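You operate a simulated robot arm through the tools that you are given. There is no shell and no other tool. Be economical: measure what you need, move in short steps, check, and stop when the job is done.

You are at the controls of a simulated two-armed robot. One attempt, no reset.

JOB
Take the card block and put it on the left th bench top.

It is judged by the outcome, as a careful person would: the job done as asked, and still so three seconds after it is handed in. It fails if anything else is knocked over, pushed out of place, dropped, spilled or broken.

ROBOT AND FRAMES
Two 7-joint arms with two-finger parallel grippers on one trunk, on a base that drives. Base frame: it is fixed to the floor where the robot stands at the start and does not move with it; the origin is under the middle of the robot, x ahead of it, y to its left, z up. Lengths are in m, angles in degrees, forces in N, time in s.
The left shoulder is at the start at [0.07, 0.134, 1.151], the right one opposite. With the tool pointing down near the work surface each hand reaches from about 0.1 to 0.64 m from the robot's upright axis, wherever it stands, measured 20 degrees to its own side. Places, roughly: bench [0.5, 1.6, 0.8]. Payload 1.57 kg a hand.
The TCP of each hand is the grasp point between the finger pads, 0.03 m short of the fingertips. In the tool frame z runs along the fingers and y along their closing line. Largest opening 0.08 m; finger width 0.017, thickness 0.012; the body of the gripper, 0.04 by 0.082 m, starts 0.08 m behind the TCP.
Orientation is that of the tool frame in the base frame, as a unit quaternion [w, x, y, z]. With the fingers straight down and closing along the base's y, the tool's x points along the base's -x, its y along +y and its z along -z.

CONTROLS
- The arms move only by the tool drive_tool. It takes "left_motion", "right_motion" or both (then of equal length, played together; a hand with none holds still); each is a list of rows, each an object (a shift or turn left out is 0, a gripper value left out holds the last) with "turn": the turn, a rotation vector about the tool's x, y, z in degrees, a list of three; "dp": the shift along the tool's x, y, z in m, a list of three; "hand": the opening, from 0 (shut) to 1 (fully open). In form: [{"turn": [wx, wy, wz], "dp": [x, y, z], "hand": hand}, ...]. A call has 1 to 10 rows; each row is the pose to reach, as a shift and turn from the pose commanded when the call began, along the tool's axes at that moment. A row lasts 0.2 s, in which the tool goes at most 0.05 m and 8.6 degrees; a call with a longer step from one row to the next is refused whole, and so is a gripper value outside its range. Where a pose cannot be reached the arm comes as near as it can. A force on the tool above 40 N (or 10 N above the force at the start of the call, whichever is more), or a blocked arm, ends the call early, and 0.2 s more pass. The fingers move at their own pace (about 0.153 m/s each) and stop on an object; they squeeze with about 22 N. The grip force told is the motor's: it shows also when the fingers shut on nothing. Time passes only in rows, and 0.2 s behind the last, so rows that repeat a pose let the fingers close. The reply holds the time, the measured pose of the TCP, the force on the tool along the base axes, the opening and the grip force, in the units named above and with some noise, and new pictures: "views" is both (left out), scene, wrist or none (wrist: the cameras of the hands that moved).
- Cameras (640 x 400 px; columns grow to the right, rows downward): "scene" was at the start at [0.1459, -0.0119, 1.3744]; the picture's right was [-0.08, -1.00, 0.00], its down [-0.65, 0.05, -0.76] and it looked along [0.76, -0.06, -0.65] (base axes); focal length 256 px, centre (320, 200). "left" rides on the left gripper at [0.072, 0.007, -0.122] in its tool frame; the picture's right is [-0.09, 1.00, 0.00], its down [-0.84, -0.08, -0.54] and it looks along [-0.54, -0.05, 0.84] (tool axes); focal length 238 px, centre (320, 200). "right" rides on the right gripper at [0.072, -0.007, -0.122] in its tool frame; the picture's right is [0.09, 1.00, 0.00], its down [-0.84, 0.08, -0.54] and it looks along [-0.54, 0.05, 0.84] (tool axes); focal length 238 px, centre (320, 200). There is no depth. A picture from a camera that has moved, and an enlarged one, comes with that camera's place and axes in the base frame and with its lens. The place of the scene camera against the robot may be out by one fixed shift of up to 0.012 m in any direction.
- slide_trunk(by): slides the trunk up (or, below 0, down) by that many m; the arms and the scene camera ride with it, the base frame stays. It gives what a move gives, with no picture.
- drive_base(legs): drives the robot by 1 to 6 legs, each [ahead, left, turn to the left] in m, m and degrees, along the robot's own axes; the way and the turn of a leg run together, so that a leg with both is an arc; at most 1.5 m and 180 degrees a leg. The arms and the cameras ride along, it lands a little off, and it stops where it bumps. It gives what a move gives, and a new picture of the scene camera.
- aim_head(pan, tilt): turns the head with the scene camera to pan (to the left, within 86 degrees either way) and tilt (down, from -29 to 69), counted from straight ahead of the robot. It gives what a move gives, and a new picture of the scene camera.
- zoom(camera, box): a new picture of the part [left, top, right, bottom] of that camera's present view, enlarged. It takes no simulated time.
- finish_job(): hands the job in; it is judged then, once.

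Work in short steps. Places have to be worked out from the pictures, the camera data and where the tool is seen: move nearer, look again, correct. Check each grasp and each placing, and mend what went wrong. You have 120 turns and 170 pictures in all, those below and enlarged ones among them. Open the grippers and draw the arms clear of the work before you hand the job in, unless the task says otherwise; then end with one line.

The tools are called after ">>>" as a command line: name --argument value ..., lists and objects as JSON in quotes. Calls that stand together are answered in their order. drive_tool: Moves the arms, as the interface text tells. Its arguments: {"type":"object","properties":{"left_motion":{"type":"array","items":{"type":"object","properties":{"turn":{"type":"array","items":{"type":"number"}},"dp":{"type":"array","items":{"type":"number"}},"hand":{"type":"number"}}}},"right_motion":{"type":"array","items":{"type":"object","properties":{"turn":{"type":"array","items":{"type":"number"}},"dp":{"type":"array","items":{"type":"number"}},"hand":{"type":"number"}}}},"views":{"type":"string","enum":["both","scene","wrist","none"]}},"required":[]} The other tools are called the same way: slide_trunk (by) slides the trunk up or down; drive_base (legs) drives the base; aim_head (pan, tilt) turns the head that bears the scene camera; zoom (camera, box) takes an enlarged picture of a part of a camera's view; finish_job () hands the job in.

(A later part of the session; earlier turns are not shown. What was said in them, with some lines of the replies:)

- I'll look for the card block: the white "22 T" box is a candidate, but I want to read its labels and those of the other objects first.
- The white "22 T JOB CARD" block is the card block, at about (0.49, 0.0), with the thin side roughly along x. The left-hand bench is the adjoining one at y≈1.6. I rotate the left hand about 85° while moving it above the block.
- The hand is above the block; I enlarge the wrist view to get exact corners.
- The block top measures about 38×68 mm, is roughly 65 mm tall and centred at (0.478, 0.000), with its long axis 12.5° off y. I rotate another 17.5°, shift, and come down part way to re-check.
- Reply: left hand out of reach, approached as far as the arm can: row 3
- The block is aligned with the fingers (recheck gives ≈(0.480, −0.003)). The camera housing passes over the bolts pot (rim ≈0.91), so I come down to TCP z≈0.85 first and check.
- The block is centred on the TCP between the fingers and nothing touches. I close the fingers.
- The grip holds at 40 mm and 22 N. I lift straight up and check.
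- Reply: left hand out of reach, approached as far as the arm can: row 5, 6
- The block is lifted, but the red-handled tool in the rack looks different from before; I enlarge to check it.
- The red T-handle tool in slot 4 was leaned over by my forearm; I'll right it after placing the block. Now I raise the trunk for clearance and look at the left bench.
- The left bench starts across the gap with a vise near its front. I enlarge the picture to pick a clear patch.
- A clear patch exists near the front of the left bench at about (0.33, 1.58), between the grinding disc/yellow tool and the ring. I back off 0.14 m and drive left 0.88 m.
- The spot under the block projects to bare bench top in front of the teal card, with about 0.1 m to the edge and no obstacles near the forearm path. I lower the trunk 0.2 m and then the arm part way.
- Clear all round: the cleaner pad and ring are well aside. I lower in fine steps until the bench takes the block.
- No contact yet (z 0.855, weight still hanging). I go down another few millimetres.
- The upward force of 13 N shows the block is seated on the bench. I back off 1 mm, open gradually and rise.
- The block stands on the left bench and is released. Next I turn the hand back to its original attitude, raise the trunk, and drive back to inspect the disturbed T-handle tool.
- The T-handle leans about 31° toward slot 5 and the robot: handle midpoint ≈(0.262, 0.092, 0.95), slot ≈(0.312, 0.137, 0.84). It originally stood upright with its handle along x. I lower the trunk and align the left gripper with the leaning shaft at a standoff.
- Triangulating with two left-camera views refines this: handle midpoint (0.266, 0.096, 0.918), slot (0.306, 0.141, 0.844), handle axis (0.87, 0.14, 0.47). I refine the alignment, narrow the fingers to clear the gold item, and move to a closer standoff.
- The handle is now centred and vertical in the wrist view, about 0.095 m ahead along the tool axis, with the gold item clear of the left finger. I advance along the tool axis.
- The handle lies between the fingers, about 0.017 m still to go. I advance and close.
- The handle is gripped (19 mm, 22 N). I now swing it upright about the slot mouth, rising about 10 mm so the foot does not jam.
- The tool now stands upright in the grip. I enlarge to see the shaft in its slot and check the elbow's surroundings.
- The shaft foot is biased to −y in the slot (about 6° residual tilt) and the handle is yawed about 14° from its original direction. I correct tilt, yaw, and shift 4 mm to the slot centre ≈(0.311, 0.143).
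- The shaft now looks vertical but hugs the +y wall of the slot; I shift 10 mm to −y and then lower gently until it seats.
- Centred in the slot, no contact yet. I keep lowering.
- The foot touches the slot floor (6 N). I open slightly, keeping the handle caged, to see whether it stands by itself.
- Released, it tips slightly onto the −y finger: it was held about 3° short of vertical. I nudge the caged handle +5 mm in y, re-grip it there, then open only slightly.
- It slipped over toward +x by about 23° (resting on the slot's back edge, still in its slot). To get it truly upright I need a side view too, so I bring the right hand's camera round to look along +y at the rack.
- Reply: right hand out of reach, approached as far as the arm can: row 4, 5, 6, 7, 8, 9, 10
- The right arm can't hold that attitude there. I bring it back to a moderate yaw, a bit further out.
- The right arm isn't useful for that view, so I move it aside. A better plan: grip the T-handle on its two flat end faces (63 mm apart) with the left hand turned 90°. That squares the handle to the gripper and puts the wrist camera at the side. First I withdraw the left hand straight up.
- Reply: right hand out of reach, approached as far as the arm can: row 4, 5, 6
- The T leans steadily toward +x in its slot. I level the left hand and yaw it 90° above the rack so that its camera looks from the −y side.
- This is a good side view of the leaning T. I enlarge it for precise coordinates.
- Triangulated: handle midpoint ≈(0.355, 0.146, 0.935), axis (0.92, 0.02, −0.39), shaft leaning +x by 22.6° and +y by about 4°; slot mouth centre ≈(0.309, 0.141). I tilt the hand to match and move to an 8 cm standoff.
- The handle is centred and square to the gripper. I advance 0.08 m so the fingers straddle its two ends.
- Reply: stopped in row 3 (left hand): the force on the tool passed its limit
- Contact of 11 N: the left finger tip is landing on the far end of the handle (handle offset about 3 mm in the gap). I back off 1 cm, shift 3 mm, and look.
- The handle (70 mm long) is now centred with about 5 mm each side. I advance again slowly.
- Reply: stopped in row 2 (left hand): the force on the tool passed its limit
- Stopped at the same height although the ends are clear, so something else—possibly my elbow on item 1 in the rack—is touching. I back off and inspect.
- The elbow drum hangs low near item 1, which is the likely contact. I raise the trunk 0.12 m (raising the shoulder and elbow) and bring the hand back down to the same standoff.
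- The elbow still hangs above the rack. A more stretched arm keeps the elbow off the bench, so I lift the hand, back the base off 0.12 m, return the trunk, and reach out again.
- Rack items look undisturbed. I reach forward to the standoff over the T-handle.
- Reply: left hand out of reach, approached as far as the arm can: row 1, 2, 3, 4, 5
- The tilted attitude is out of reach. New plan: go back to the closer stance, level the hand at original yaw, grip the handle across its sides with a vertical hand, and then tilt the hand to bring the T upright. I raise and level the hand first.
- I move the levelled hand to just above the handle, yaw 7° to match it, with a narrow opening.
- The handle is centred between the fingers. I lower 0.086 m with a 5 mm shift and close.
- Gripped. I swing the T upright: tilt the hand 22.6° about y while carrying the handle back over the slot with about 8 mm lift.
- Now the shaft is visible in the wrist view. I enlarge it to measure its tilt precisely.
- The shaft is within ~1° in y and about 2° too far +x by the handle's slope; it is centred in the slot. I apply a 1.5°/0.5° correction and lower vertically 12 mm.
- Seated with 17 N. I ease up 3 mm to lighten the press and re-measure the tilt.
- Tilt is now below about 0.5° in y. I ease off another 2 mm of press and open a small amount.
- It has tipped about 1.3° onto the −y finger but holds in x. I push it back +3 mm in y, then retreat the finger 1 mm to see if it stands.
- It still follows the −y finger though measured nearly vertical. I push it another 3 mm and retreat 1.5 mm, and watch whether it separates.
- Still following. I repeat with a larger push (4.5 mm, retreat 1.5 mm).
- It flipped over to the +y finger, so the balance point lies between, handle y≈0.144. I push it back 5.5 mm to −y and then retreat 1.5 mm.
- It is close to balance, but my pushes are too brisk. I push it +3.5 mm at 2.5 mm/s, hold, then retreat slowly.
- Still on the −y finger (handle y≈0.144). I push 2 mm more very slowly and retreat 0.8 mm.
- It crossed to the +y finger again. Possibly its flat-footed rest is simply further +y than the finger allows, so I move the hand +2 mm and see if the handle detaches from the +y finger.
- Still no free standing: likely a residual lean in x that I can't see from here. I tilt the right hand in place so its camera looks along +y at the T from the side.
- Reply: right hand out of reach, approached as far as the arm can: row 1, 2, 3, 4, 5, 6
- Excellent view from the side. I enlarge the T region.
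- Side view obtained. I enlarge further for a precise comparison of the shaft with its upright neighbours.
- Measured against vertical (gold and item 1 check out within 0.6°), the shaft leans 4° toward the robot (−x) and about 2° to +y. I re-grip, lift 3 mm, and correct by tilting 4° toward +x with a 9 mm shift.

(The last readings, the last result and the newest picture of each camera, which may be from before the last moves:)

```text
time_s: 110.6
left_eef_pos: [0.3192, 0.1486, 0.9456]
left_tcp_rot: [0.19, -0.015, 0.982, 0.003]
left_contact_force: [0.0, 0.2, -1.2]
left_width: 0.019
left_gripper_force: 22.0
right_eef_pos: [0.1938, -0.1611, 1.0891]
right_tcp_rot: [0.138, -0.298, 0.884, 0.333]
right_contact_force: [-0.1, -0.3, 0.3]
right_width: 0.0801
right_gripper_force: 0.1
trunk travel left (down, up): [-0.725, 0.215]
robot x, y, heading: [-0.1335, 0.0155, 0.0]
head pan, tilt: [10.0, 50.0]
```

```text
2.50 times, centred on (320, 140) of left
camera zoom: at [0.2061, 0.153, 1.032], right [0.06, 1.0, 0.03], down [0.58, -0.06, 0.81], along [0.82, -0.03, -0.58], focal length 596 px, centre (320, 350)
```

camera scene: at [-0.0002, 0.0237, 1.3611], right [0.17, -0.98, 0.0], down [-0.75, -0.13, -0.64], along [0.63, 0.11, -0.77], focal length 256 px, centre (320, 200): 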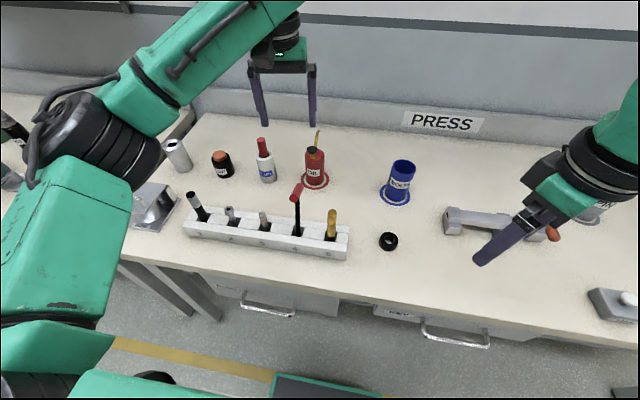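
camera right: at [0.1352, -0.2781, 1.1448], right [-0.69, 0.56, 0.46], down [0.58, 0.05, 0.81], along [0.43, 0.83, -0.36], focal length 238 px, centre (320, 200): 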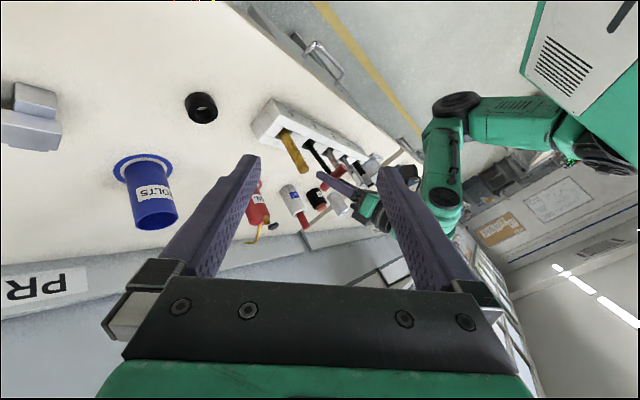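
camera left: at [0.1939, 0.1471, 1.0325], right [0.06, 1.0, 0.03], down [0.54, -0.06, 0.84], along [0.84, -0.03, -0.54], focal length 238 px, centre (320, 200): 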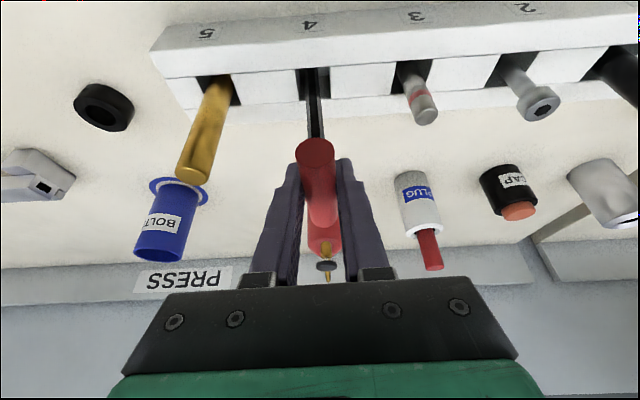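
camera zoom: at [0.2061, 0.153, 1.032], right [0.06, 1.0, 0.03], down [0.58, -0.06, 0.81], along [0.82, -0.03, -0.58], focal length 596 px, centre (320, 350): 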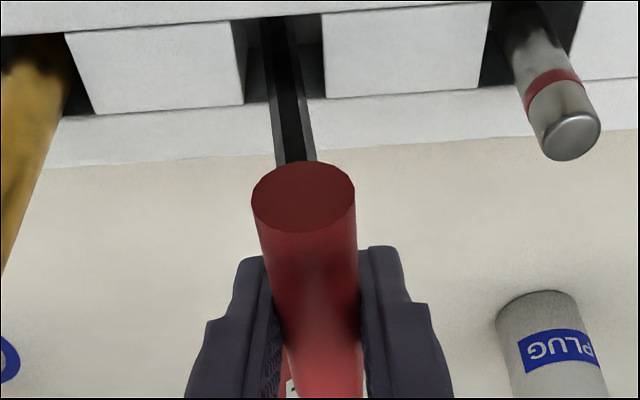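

In the side view it's now within 0.7°, but the wrist view shows about 3.5° lean to +y (which implies +1° in x). I correct both.

>>> drive_tool --left_motion '[{"turn": [-1.6, -0.5, 0.6], "dp": [0.0011, -0.004, -0.0004]}, {"turn": [-3.25, -1.1, 1.3], "dp": [0.0023, -0.008, -0.0009]}, {"turn": [-3.25, -1.1, 1.3], "dp": [0.0023, -0.008, -0.0009]}]' --views "none"

>>> zoom --camera "right" --box '[285, 118, 335, 178]'

>>> zoom --camera "left" --box '[260, 60, 380, 220]'

```text
time_s: 111.4
left_eef_pos: [0.3168, 0.1392, 0.9444]
left_tcp_rot: [0.199, -0.008, 0.979, 0.033]
left_contact_force: [-0.7, -1.0, -0.9]
left_width: 0.019
left_gripper_force: 21.8
right_eef_pos: [0.1946, -0.16, 1.0886]
right_tcp_rot: [0.138, -0.298, 0.884, 0.332]
right_contact_force: [0.6, -0.1, -0.6]
right_width: 0.0801
right_gripper_force: 0.2
trunk travel left (down, up): [-0.725, 0.215]
robot x, y, heading: [-0.1333, 0.0153, -0.1]
head pan, tilt: [10.0, 50.0]
```

```text
6.67 times, centred on (310, 148) of right
camera zoom: at [0.1359, -0.2777, 1.1448], right [-0.69, 0.56, 0.46], down [0.58, 0.05, 0.81], along [0.43, 0.83, -0.36], focal length 1589 px, centre (387, 547)
```

zoom: 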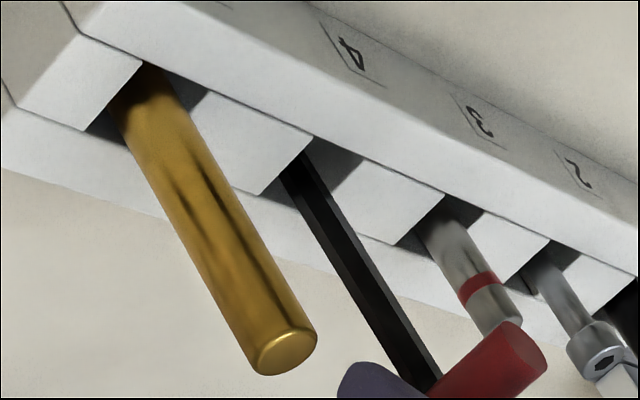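

```text
2.50 times, centred on (320, 140) of left
camera zoom: at [0.2025, 0.1394, 1.03], right [0.06, 0.99, 0.1], down [0.56, -0.11, 0.82], along [0.83, 0.01, -0.56], focal length 596 px, centre (320, 350)
```

zoom: 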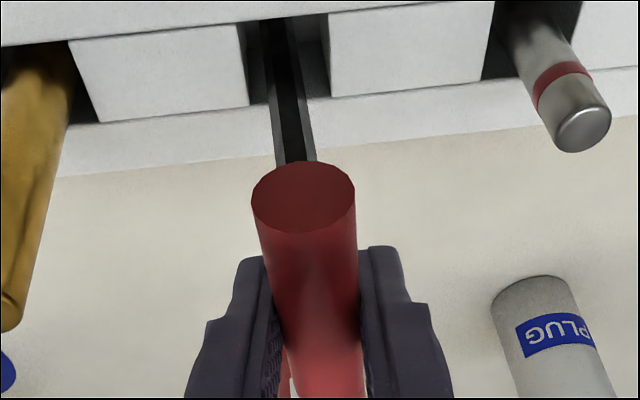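

Residuals are about +1° in both y and x. I apply a last 1° correction each and begin lowering.

>>> drive_tool --left_motion '[{"turn": [-0.92, -1.1, 0.4], "dp": [0.0023, -0.0023, -0.001]}, {"turn": [-0.92, -1.1, 0.4], "dp": [0.0023, -0.0023, -0.001]}, {"turn": [-0.92, -1.1, 0.4], "dp": [0.0027, -0.0022, -0.0001]}, {"turn": [-0.92, -1.1, 0.4], "dp": [0.0031, -0.0022, 0.0008]}, {"turn": [-0.92, -1.1, 0.4], "dp": [0.0031, -0.0022, 0.0008]}]' --views "none"

```text
time_s: 112.6
left_eef_pos: [0.3142, 0.1386, 0.9435]
left_tcp_rot: [0.209, -0.006, 0.977, 0.041]
left_contact_force: [0.0, -0.4, -1.0]
left_width: 0.0191
left_gripper_force: 21.4
right_eef_pos: [0.1946, -0.1606, 1.0895]
right_tcp_rot: [0.139, -0.298, 0.884, 0.332]
right_contact_force: [0.1, -0.5, 0.1]
right_width: 0.08
right_gripper_force: 0.1
trunk travel left (down, up): [-0.725, 0.215]
robot x, y, heading: [-0.1377, 0.0165, 0.0]
head pan, tilt: [10.0, 50.0]
```

No contact yet; lowering 2 mm.

>>> drive_tool --left_motion '[{"dp": [0.0004, 0, 0.0009]}, {"dp": [0.0008, -0.0001, 0.0018]}, {"dp": [0.0008, -0.0001, 0.0018]}]' --views "none"

```text
time_s: 113.4
left_eef_pos: [0.3141, 0.1373, 0.9435]
left_tcp_rot: [0.21, -0.008, 0.977, 0.041]
left_contact_force: [1.7, -0.1, 8.4]
left_width: 0.0192
left_gripper_force: 22.0
right_eef_pos: [0.1931, -0.1617, 1.0905]
right_tcp_rot: [0.139, -0.298, 0.884, 0.332]
right_contact_force: [0.0, 0.5, 0.2]
right_width: 0.0799
right_gripper_force: 0.1
trunk travel left (down, up): [-0.725, 0.215]
robot x, y, heading: [-0.1336, 0.0134, -0.0]
head pan, tilt: [10.0, 50.0]
```

Contact at 8 N. I ease up 1 mm and check both views before releasing.

>>> drive_tool --left_motion '[{"dp": [-0.0004, 0, -0.0009]}, {"dp": [-0.0004, 0, -0.0009]}]' --views "none"

>>> zoom --camera "right" --box '[285, 118, 335, 178]'

>>> zoom --camera "left" --box '[260, 60, 380, 220]'

```text
time_s: 114.0
left_eef_pos: [0.3139, 0.1373, 0.9439]
left_tcp_rot: [0.209, -0.007, 0.977, 0.042]
left_contact_force: [1.5, 0.0, 2.2]
left_width: 0.0188
left_gripper_force: 22.0
right_eef_pos: [0.1933, -0.1602, 1.0895]
right_tcp_rot: [0.139, -0.298, 0.884, 0.332]
right_contact_force: [-0.1, -0.6, 0.3]
right_width: 0.0798
right_gripper_force: 0.0
trunk travel left (down, up): [-0.725, 0.215]
robot x, y, heading: [-0.1354, 0.0183, -0.3]
head pan, tilt: [10.0, 50.0]
```

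```text
6.67 times, centred on (310, 148) of right
camera zoom: at [0.1355, -0.278, 1.1448], right [-0.69, 0.56, 0.46], down [0.58, 0.05, 0.81], along [0.43, 0.83, -0.36], focal length 1589 px, centre (387, 547)
```

zoom: 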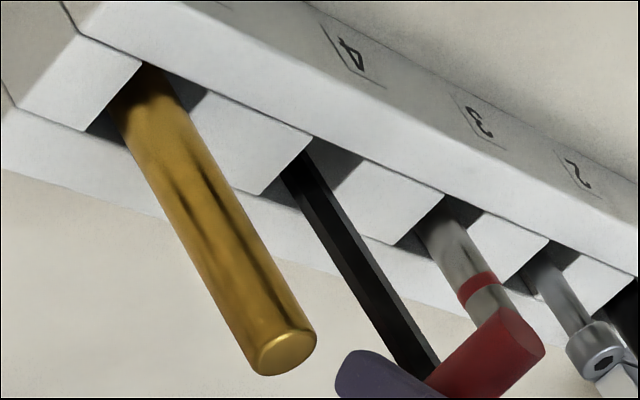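

```text
2.50 times, centred on (320, 140) of left
camera zoom: at [0.198, 0.1353, 1.0258], right [0.05, 0.99, 0.12], down [0.55, -0.13, 0.83], along [0.84, 0.02, -0.55], focal length 596 px, centre (320, 350)
```

zoom: 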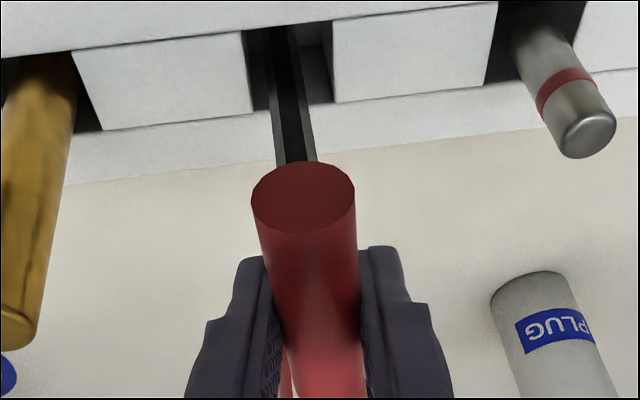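

Both views now show the shaft vertical within about 0.3°. I release gently with a small opening.

>>> drive_tool --left_motion '[{"hand": 0.26}, {"hand": 0.29}, {"hand": 0.32}, {"hand": 0.32}, {"hand": 0.32}]' --views "none"

>>> zoom --camera "left" --box '[260, 60, 380, 220]'

>>> zoom --camera "right" --box '[285, 118, 345, 190]'

```text
time_s: 115.2
left_eef_pos: [0.314, 0.1375, 0.943]
left_tcp_rot: [0.208, -0.006, 0.977, 0.041]
left_contact_force: [-0.4, -0.5, 0.5]
left_width: 0.0255
left_gripper_force: 0.1
right_eef_pos: [0.194, -0.1612, 1.089]
right_tcp_rot: [0.138, -0.298, 0.884, 0.333]
right_contact_force: [-0.4, -0.3, -1.1]
right_width: 0.0799
right_gripper_force: 0.0
trunk travel left (down, up): [-0.725, 0.215]
robot x, y, heading: [-0.1353, 0.0151, -0.0]
head pan, tilt: [10.0, 50.0]
```

```text
2.50 times, centred on (320, 140) of left
camera zoom: at [0.1982, 0.1354, 1.0259], right [0.05, 0.99, 0.12], down [0.55, -0.13, 0.83], along [0.84, 0.02, -0.55], focal length 596 px, centre (320, 350)
```

zoom: 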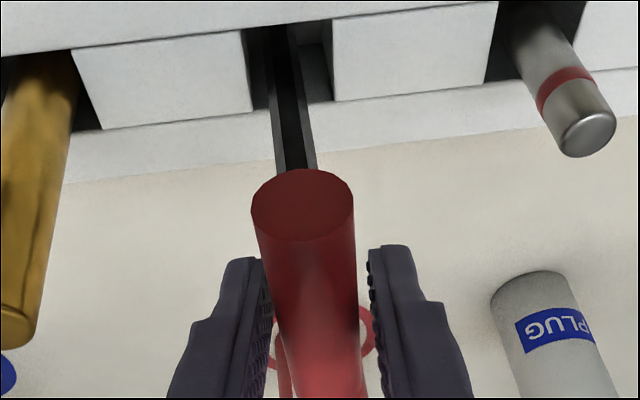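

```text
5.56 times, centred on (315, 154) of right
camera zoom: at [0.1357, -0.2779, 1.1448], right [-0.69, 0.56, 0.46], down [0.58, 0.05, 0.81], along [0.43, 0.83, -0.36], focal length 1324 px, centre (348, 456)
```

zoom: 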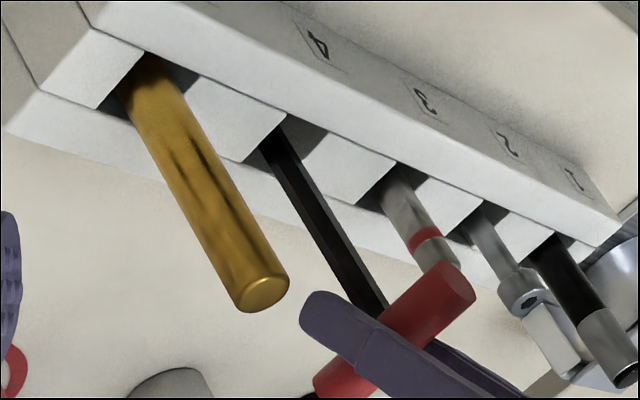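

It stands free between the fingers with gaps on both sides. I open wider and withdraw smoothly along the tool axis.

>>> drive_tool --left_motion '[{"hand": 0.42}, {"hand": 0.55}, {"hand": 0.55}, {"dp": [0, 0, -0.01]}, {"dp": [0, 0, -0.025]}, {"dp": [0, 0, -0.05]}, {"dp": [0, 0, -0.08]}, {"dp": [0, 0, -0.12]}, {"dp": [0, 0, -0.12]}]' --views "both"

>>> zoom --camera "right" --box '[285, 118, 345, 190]'

```text
time_s: 117.2
left_eef_pos: [0.2663, 0.1264, 1.0533]
left_tcp_rot: [0.208, -0.008, 0.977, 0.042]
left_contact_force: [-0.9, -0.4, 0.7]
left_width: 0.0438
left_gripper_force: 0.0
right_eef_pos: [0.1954, -0.161, 1.0897]
right_tcp_rot: [0.138, -0.297, 0.885, 0.332]
right_contact_force: [0.2, -0.6, -0.8]
right_width: 0.08
right_gripper_force: 0.0
trunk travel left (down, up): [-0.725, 0.215]
robot x, y, heading: [-0.1366, 0.0152, 0.2]
head pan, tilt: [10.0, 50.0]
camera scene: at [0.002, 0.024, 1.3609], right [0.17, -0.98, 0.0], down [-0.75, -0.13, -0.64], along [0.63, 0.11, -0.77], focal length 256 px, centre (320, 200)
camera left: at [0.1508, 0.124, 1.1351], right [0.05, 0.99, 0.12], down [0.55, -0.13, 0.83], along [0.84, 0.02, -0.55], focal length 238 px, centre (320, 200)
```

scene: 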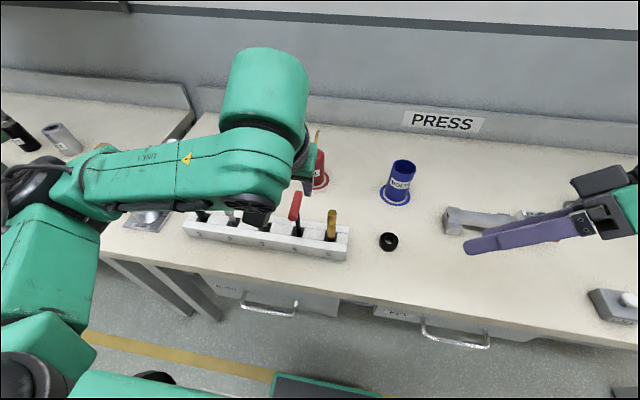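
left: 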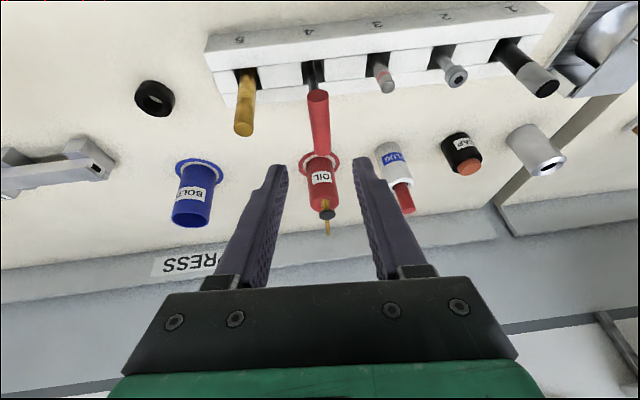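

```text
5.56 times, centred on (315, 154) of right
camera zoom: at [0.1361, -0.2776, 1.1447], right [-0.69, 0.56, 0.46], down [0.58, 0.05, 0.81], along [0.43, 0.83, -0.36], focal length 1324 px, centre (348, 456)
```

zoom: 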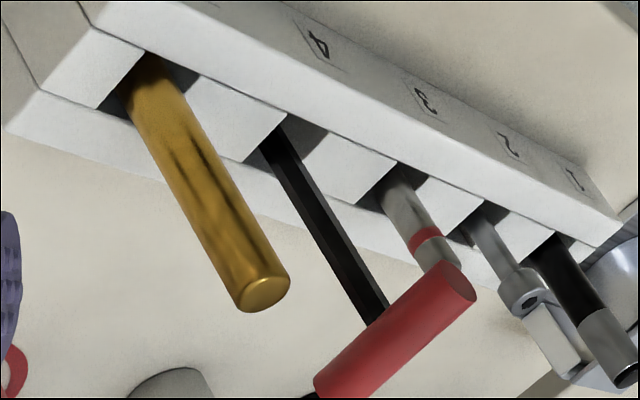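

The T stands upright on its own, as originally. I raise the left hand, back away from the bench, and do a final check.

>>> drive_tool --left_motion '[{"dp": [-0.012, 0.002, -0.027]}, {"dp": [-0.024, 0.005, -0.054]}, {"dp": [-0.036, 0.007, -0.082]}, {"dp": [-0.049, 0.0095, -0.109], "hand": 1.0}, {"dp": [-0.049, 0.0095, -0.109], "hand": 1.0}]' --views "none"

>>> drive_base --legs '[[-0.3, 0, 0]]'

>>> zoom --camera "scene" --box '[180, 100, 420, 250]'

>>> aim_head --pan 60 --tilt 22

```text
time_s: 118.4
left_eef_pos: [0.2642, 0.1288, 1.173]
left_tcp_rot: [0.208, -0.006, 0.977, 0.041]
left_contact_force: [0.5, 0.0, 0.2]
left_width: 0.0803
left_gripper_force: 0.0
right_eef_pos: [0.1945, -0.16, 1.0881]
right_tcp_rot: [0.137, -0.298, 0.885, 0.332]
right_contact_force: [0.9, 0.9, 0.0]
right_width: 0.0803
right_gripper_force: 0.1
trunk travel left (down, up): [-0.725, 0.215]
robot x, y, heading: [-0.1399, 0.0173, -0.1]
head pan, tilt: [10.0, 50.0]
```

```text
time_s: 120.4
left_eef_pos: [-0.032, 0.1284, 1.1736]
left_tcp_rot: [0.208, -0.007, 0.977, 0.041]
left_contact_force: [-0.3, -0.6, -0.1]
left_width: 0.0801
left_gripper_force: 0.1
right_eef_pos: [-0.1013, -0.1611, 1.0887]
right_tcp_rot: [0.137, -0.298, 0.884, 0.333]
right_contact_force: [-0.4, -0.7, 0.8]
right_width: 0.0801
right_gripper_force: 0.0
trunk travel left (down, up): [-0.725, 0.215]
robot x, y, heading: [-0.4296, 0.0189, 0.1]
head pan, tilt: [10.0, 50.0]
camera scene: at [-0.2944, 0.024, 1.3608], right [0.17, -0.98, 0.0], down [-0.76, -0.13, -0.64], along [0.63, 0.11, -0.77], focal length 256 px, centre (320, 200)
```

scene: 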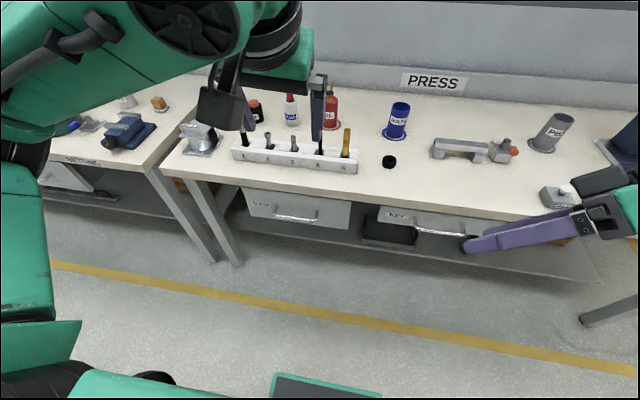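

```text
2.67 times, centred on (300, 175) of scene
camera zoom: at [-0.2944, 0.024, 1.3608], right [0.17, -0.98, 0.0], down [-0.76, -0.13, -0.64], along [0.63, 0.11, -0.77], focal length 682 px, centre (373, 267)
```

zoom: 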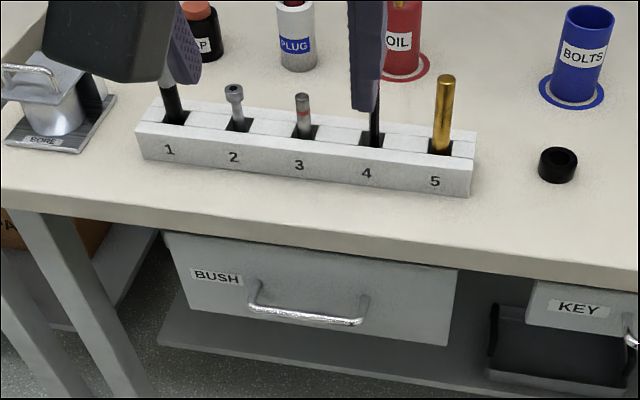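

```text
time_s: 121.6
left_eef_pos: [-0.0328, 0.129, 1.1728]
left_tcp_rot: [0.208, -0.007, 0.977, 0.041]
left_contact_force: [0.1, 0.5, 0.4]
left_width: 0.08
left_gripper_force: 0.1
right_eef_pos: [-0.1029, -0.1597, 1.0893]
right_tcp_rot: [0.14, -0.298, 0.884, 0.332]
right_contact_force: [-0.1, 0.4, 0.2]
right_width: 0.0802
right_gripper_force: 0.1
trunk travel left (down, up): [-0.725, 0.215]
robot x, y, heading: [-0.4334, 0.0154, -0.0]
head pan, tilt: [60.0, 22.0]
camera scene: at [-0.3249, 0.0909, 1.4032], right [0.87, -0.5, 0.0], down [-0.19, -0.32, -0.93], along [0.46, 0.8, -0.38], focal length 256 px, centre (320, 200)
```

scene: 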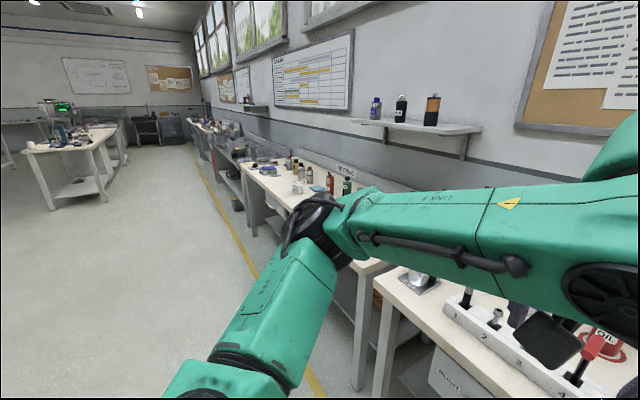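

The block is visible on the left bench and the T still stands. One last enlargement of each.

>>> zoom --camera "scene" --box '[230, 140, 390, 240]'

>>> zoom --camera "scene" --box '[400, 260, 640, 400]'

```text
4.00 times, centred on (310, 190) of scene
camera zoom: at [-0.3249, 0.0909, 1.4032], right [0.87, -0.5, 0.0], down [-0.19, -0.32, -0.93], along [0.46, 0.8, -0.38], focal length 1022 px, centre (360, 240)
```

zoom: 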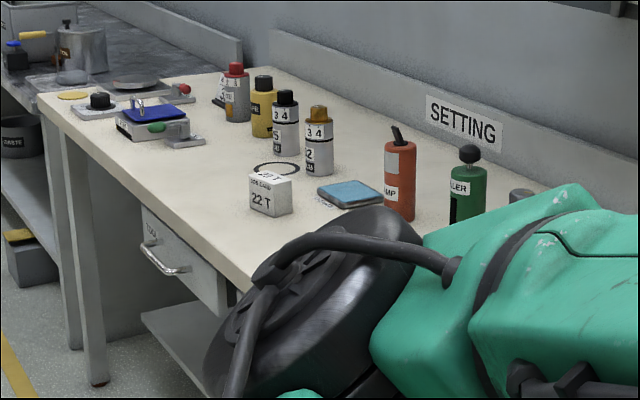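

```text
2.67 times, centred on (520, 330) of scene
camera zoom: at [-0.3249, 0.0909, 1.4032], right [0.87, -0.5, 0.0], down [-0.19, -0.32, -0.93], along [0.46, 0.8, -0.38], focal length 682 px, centre (-213, -147)
```

zoom: 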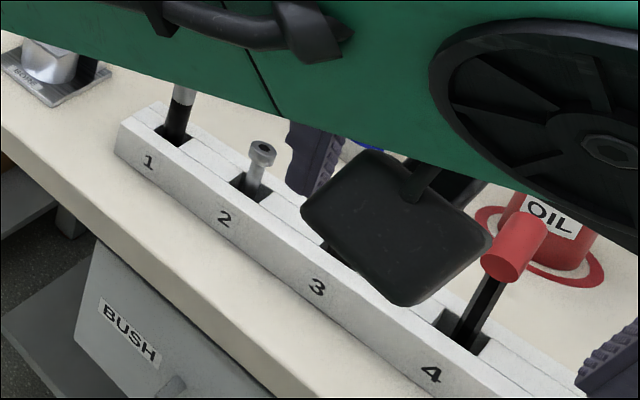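

The card block stands on the left bench, nothing around it has moved, and the T-handle is upright in slot 4. The arms are clear and the grippers open, so I hand in.

>>> finish_job

```text
The job is handed in.
```

The "22 T" job card block is standing on the left-hand bench top; on the way my forearm knocked the red T-handle tool in slot 4 over, and I stood it back upright in its slot before handing in.
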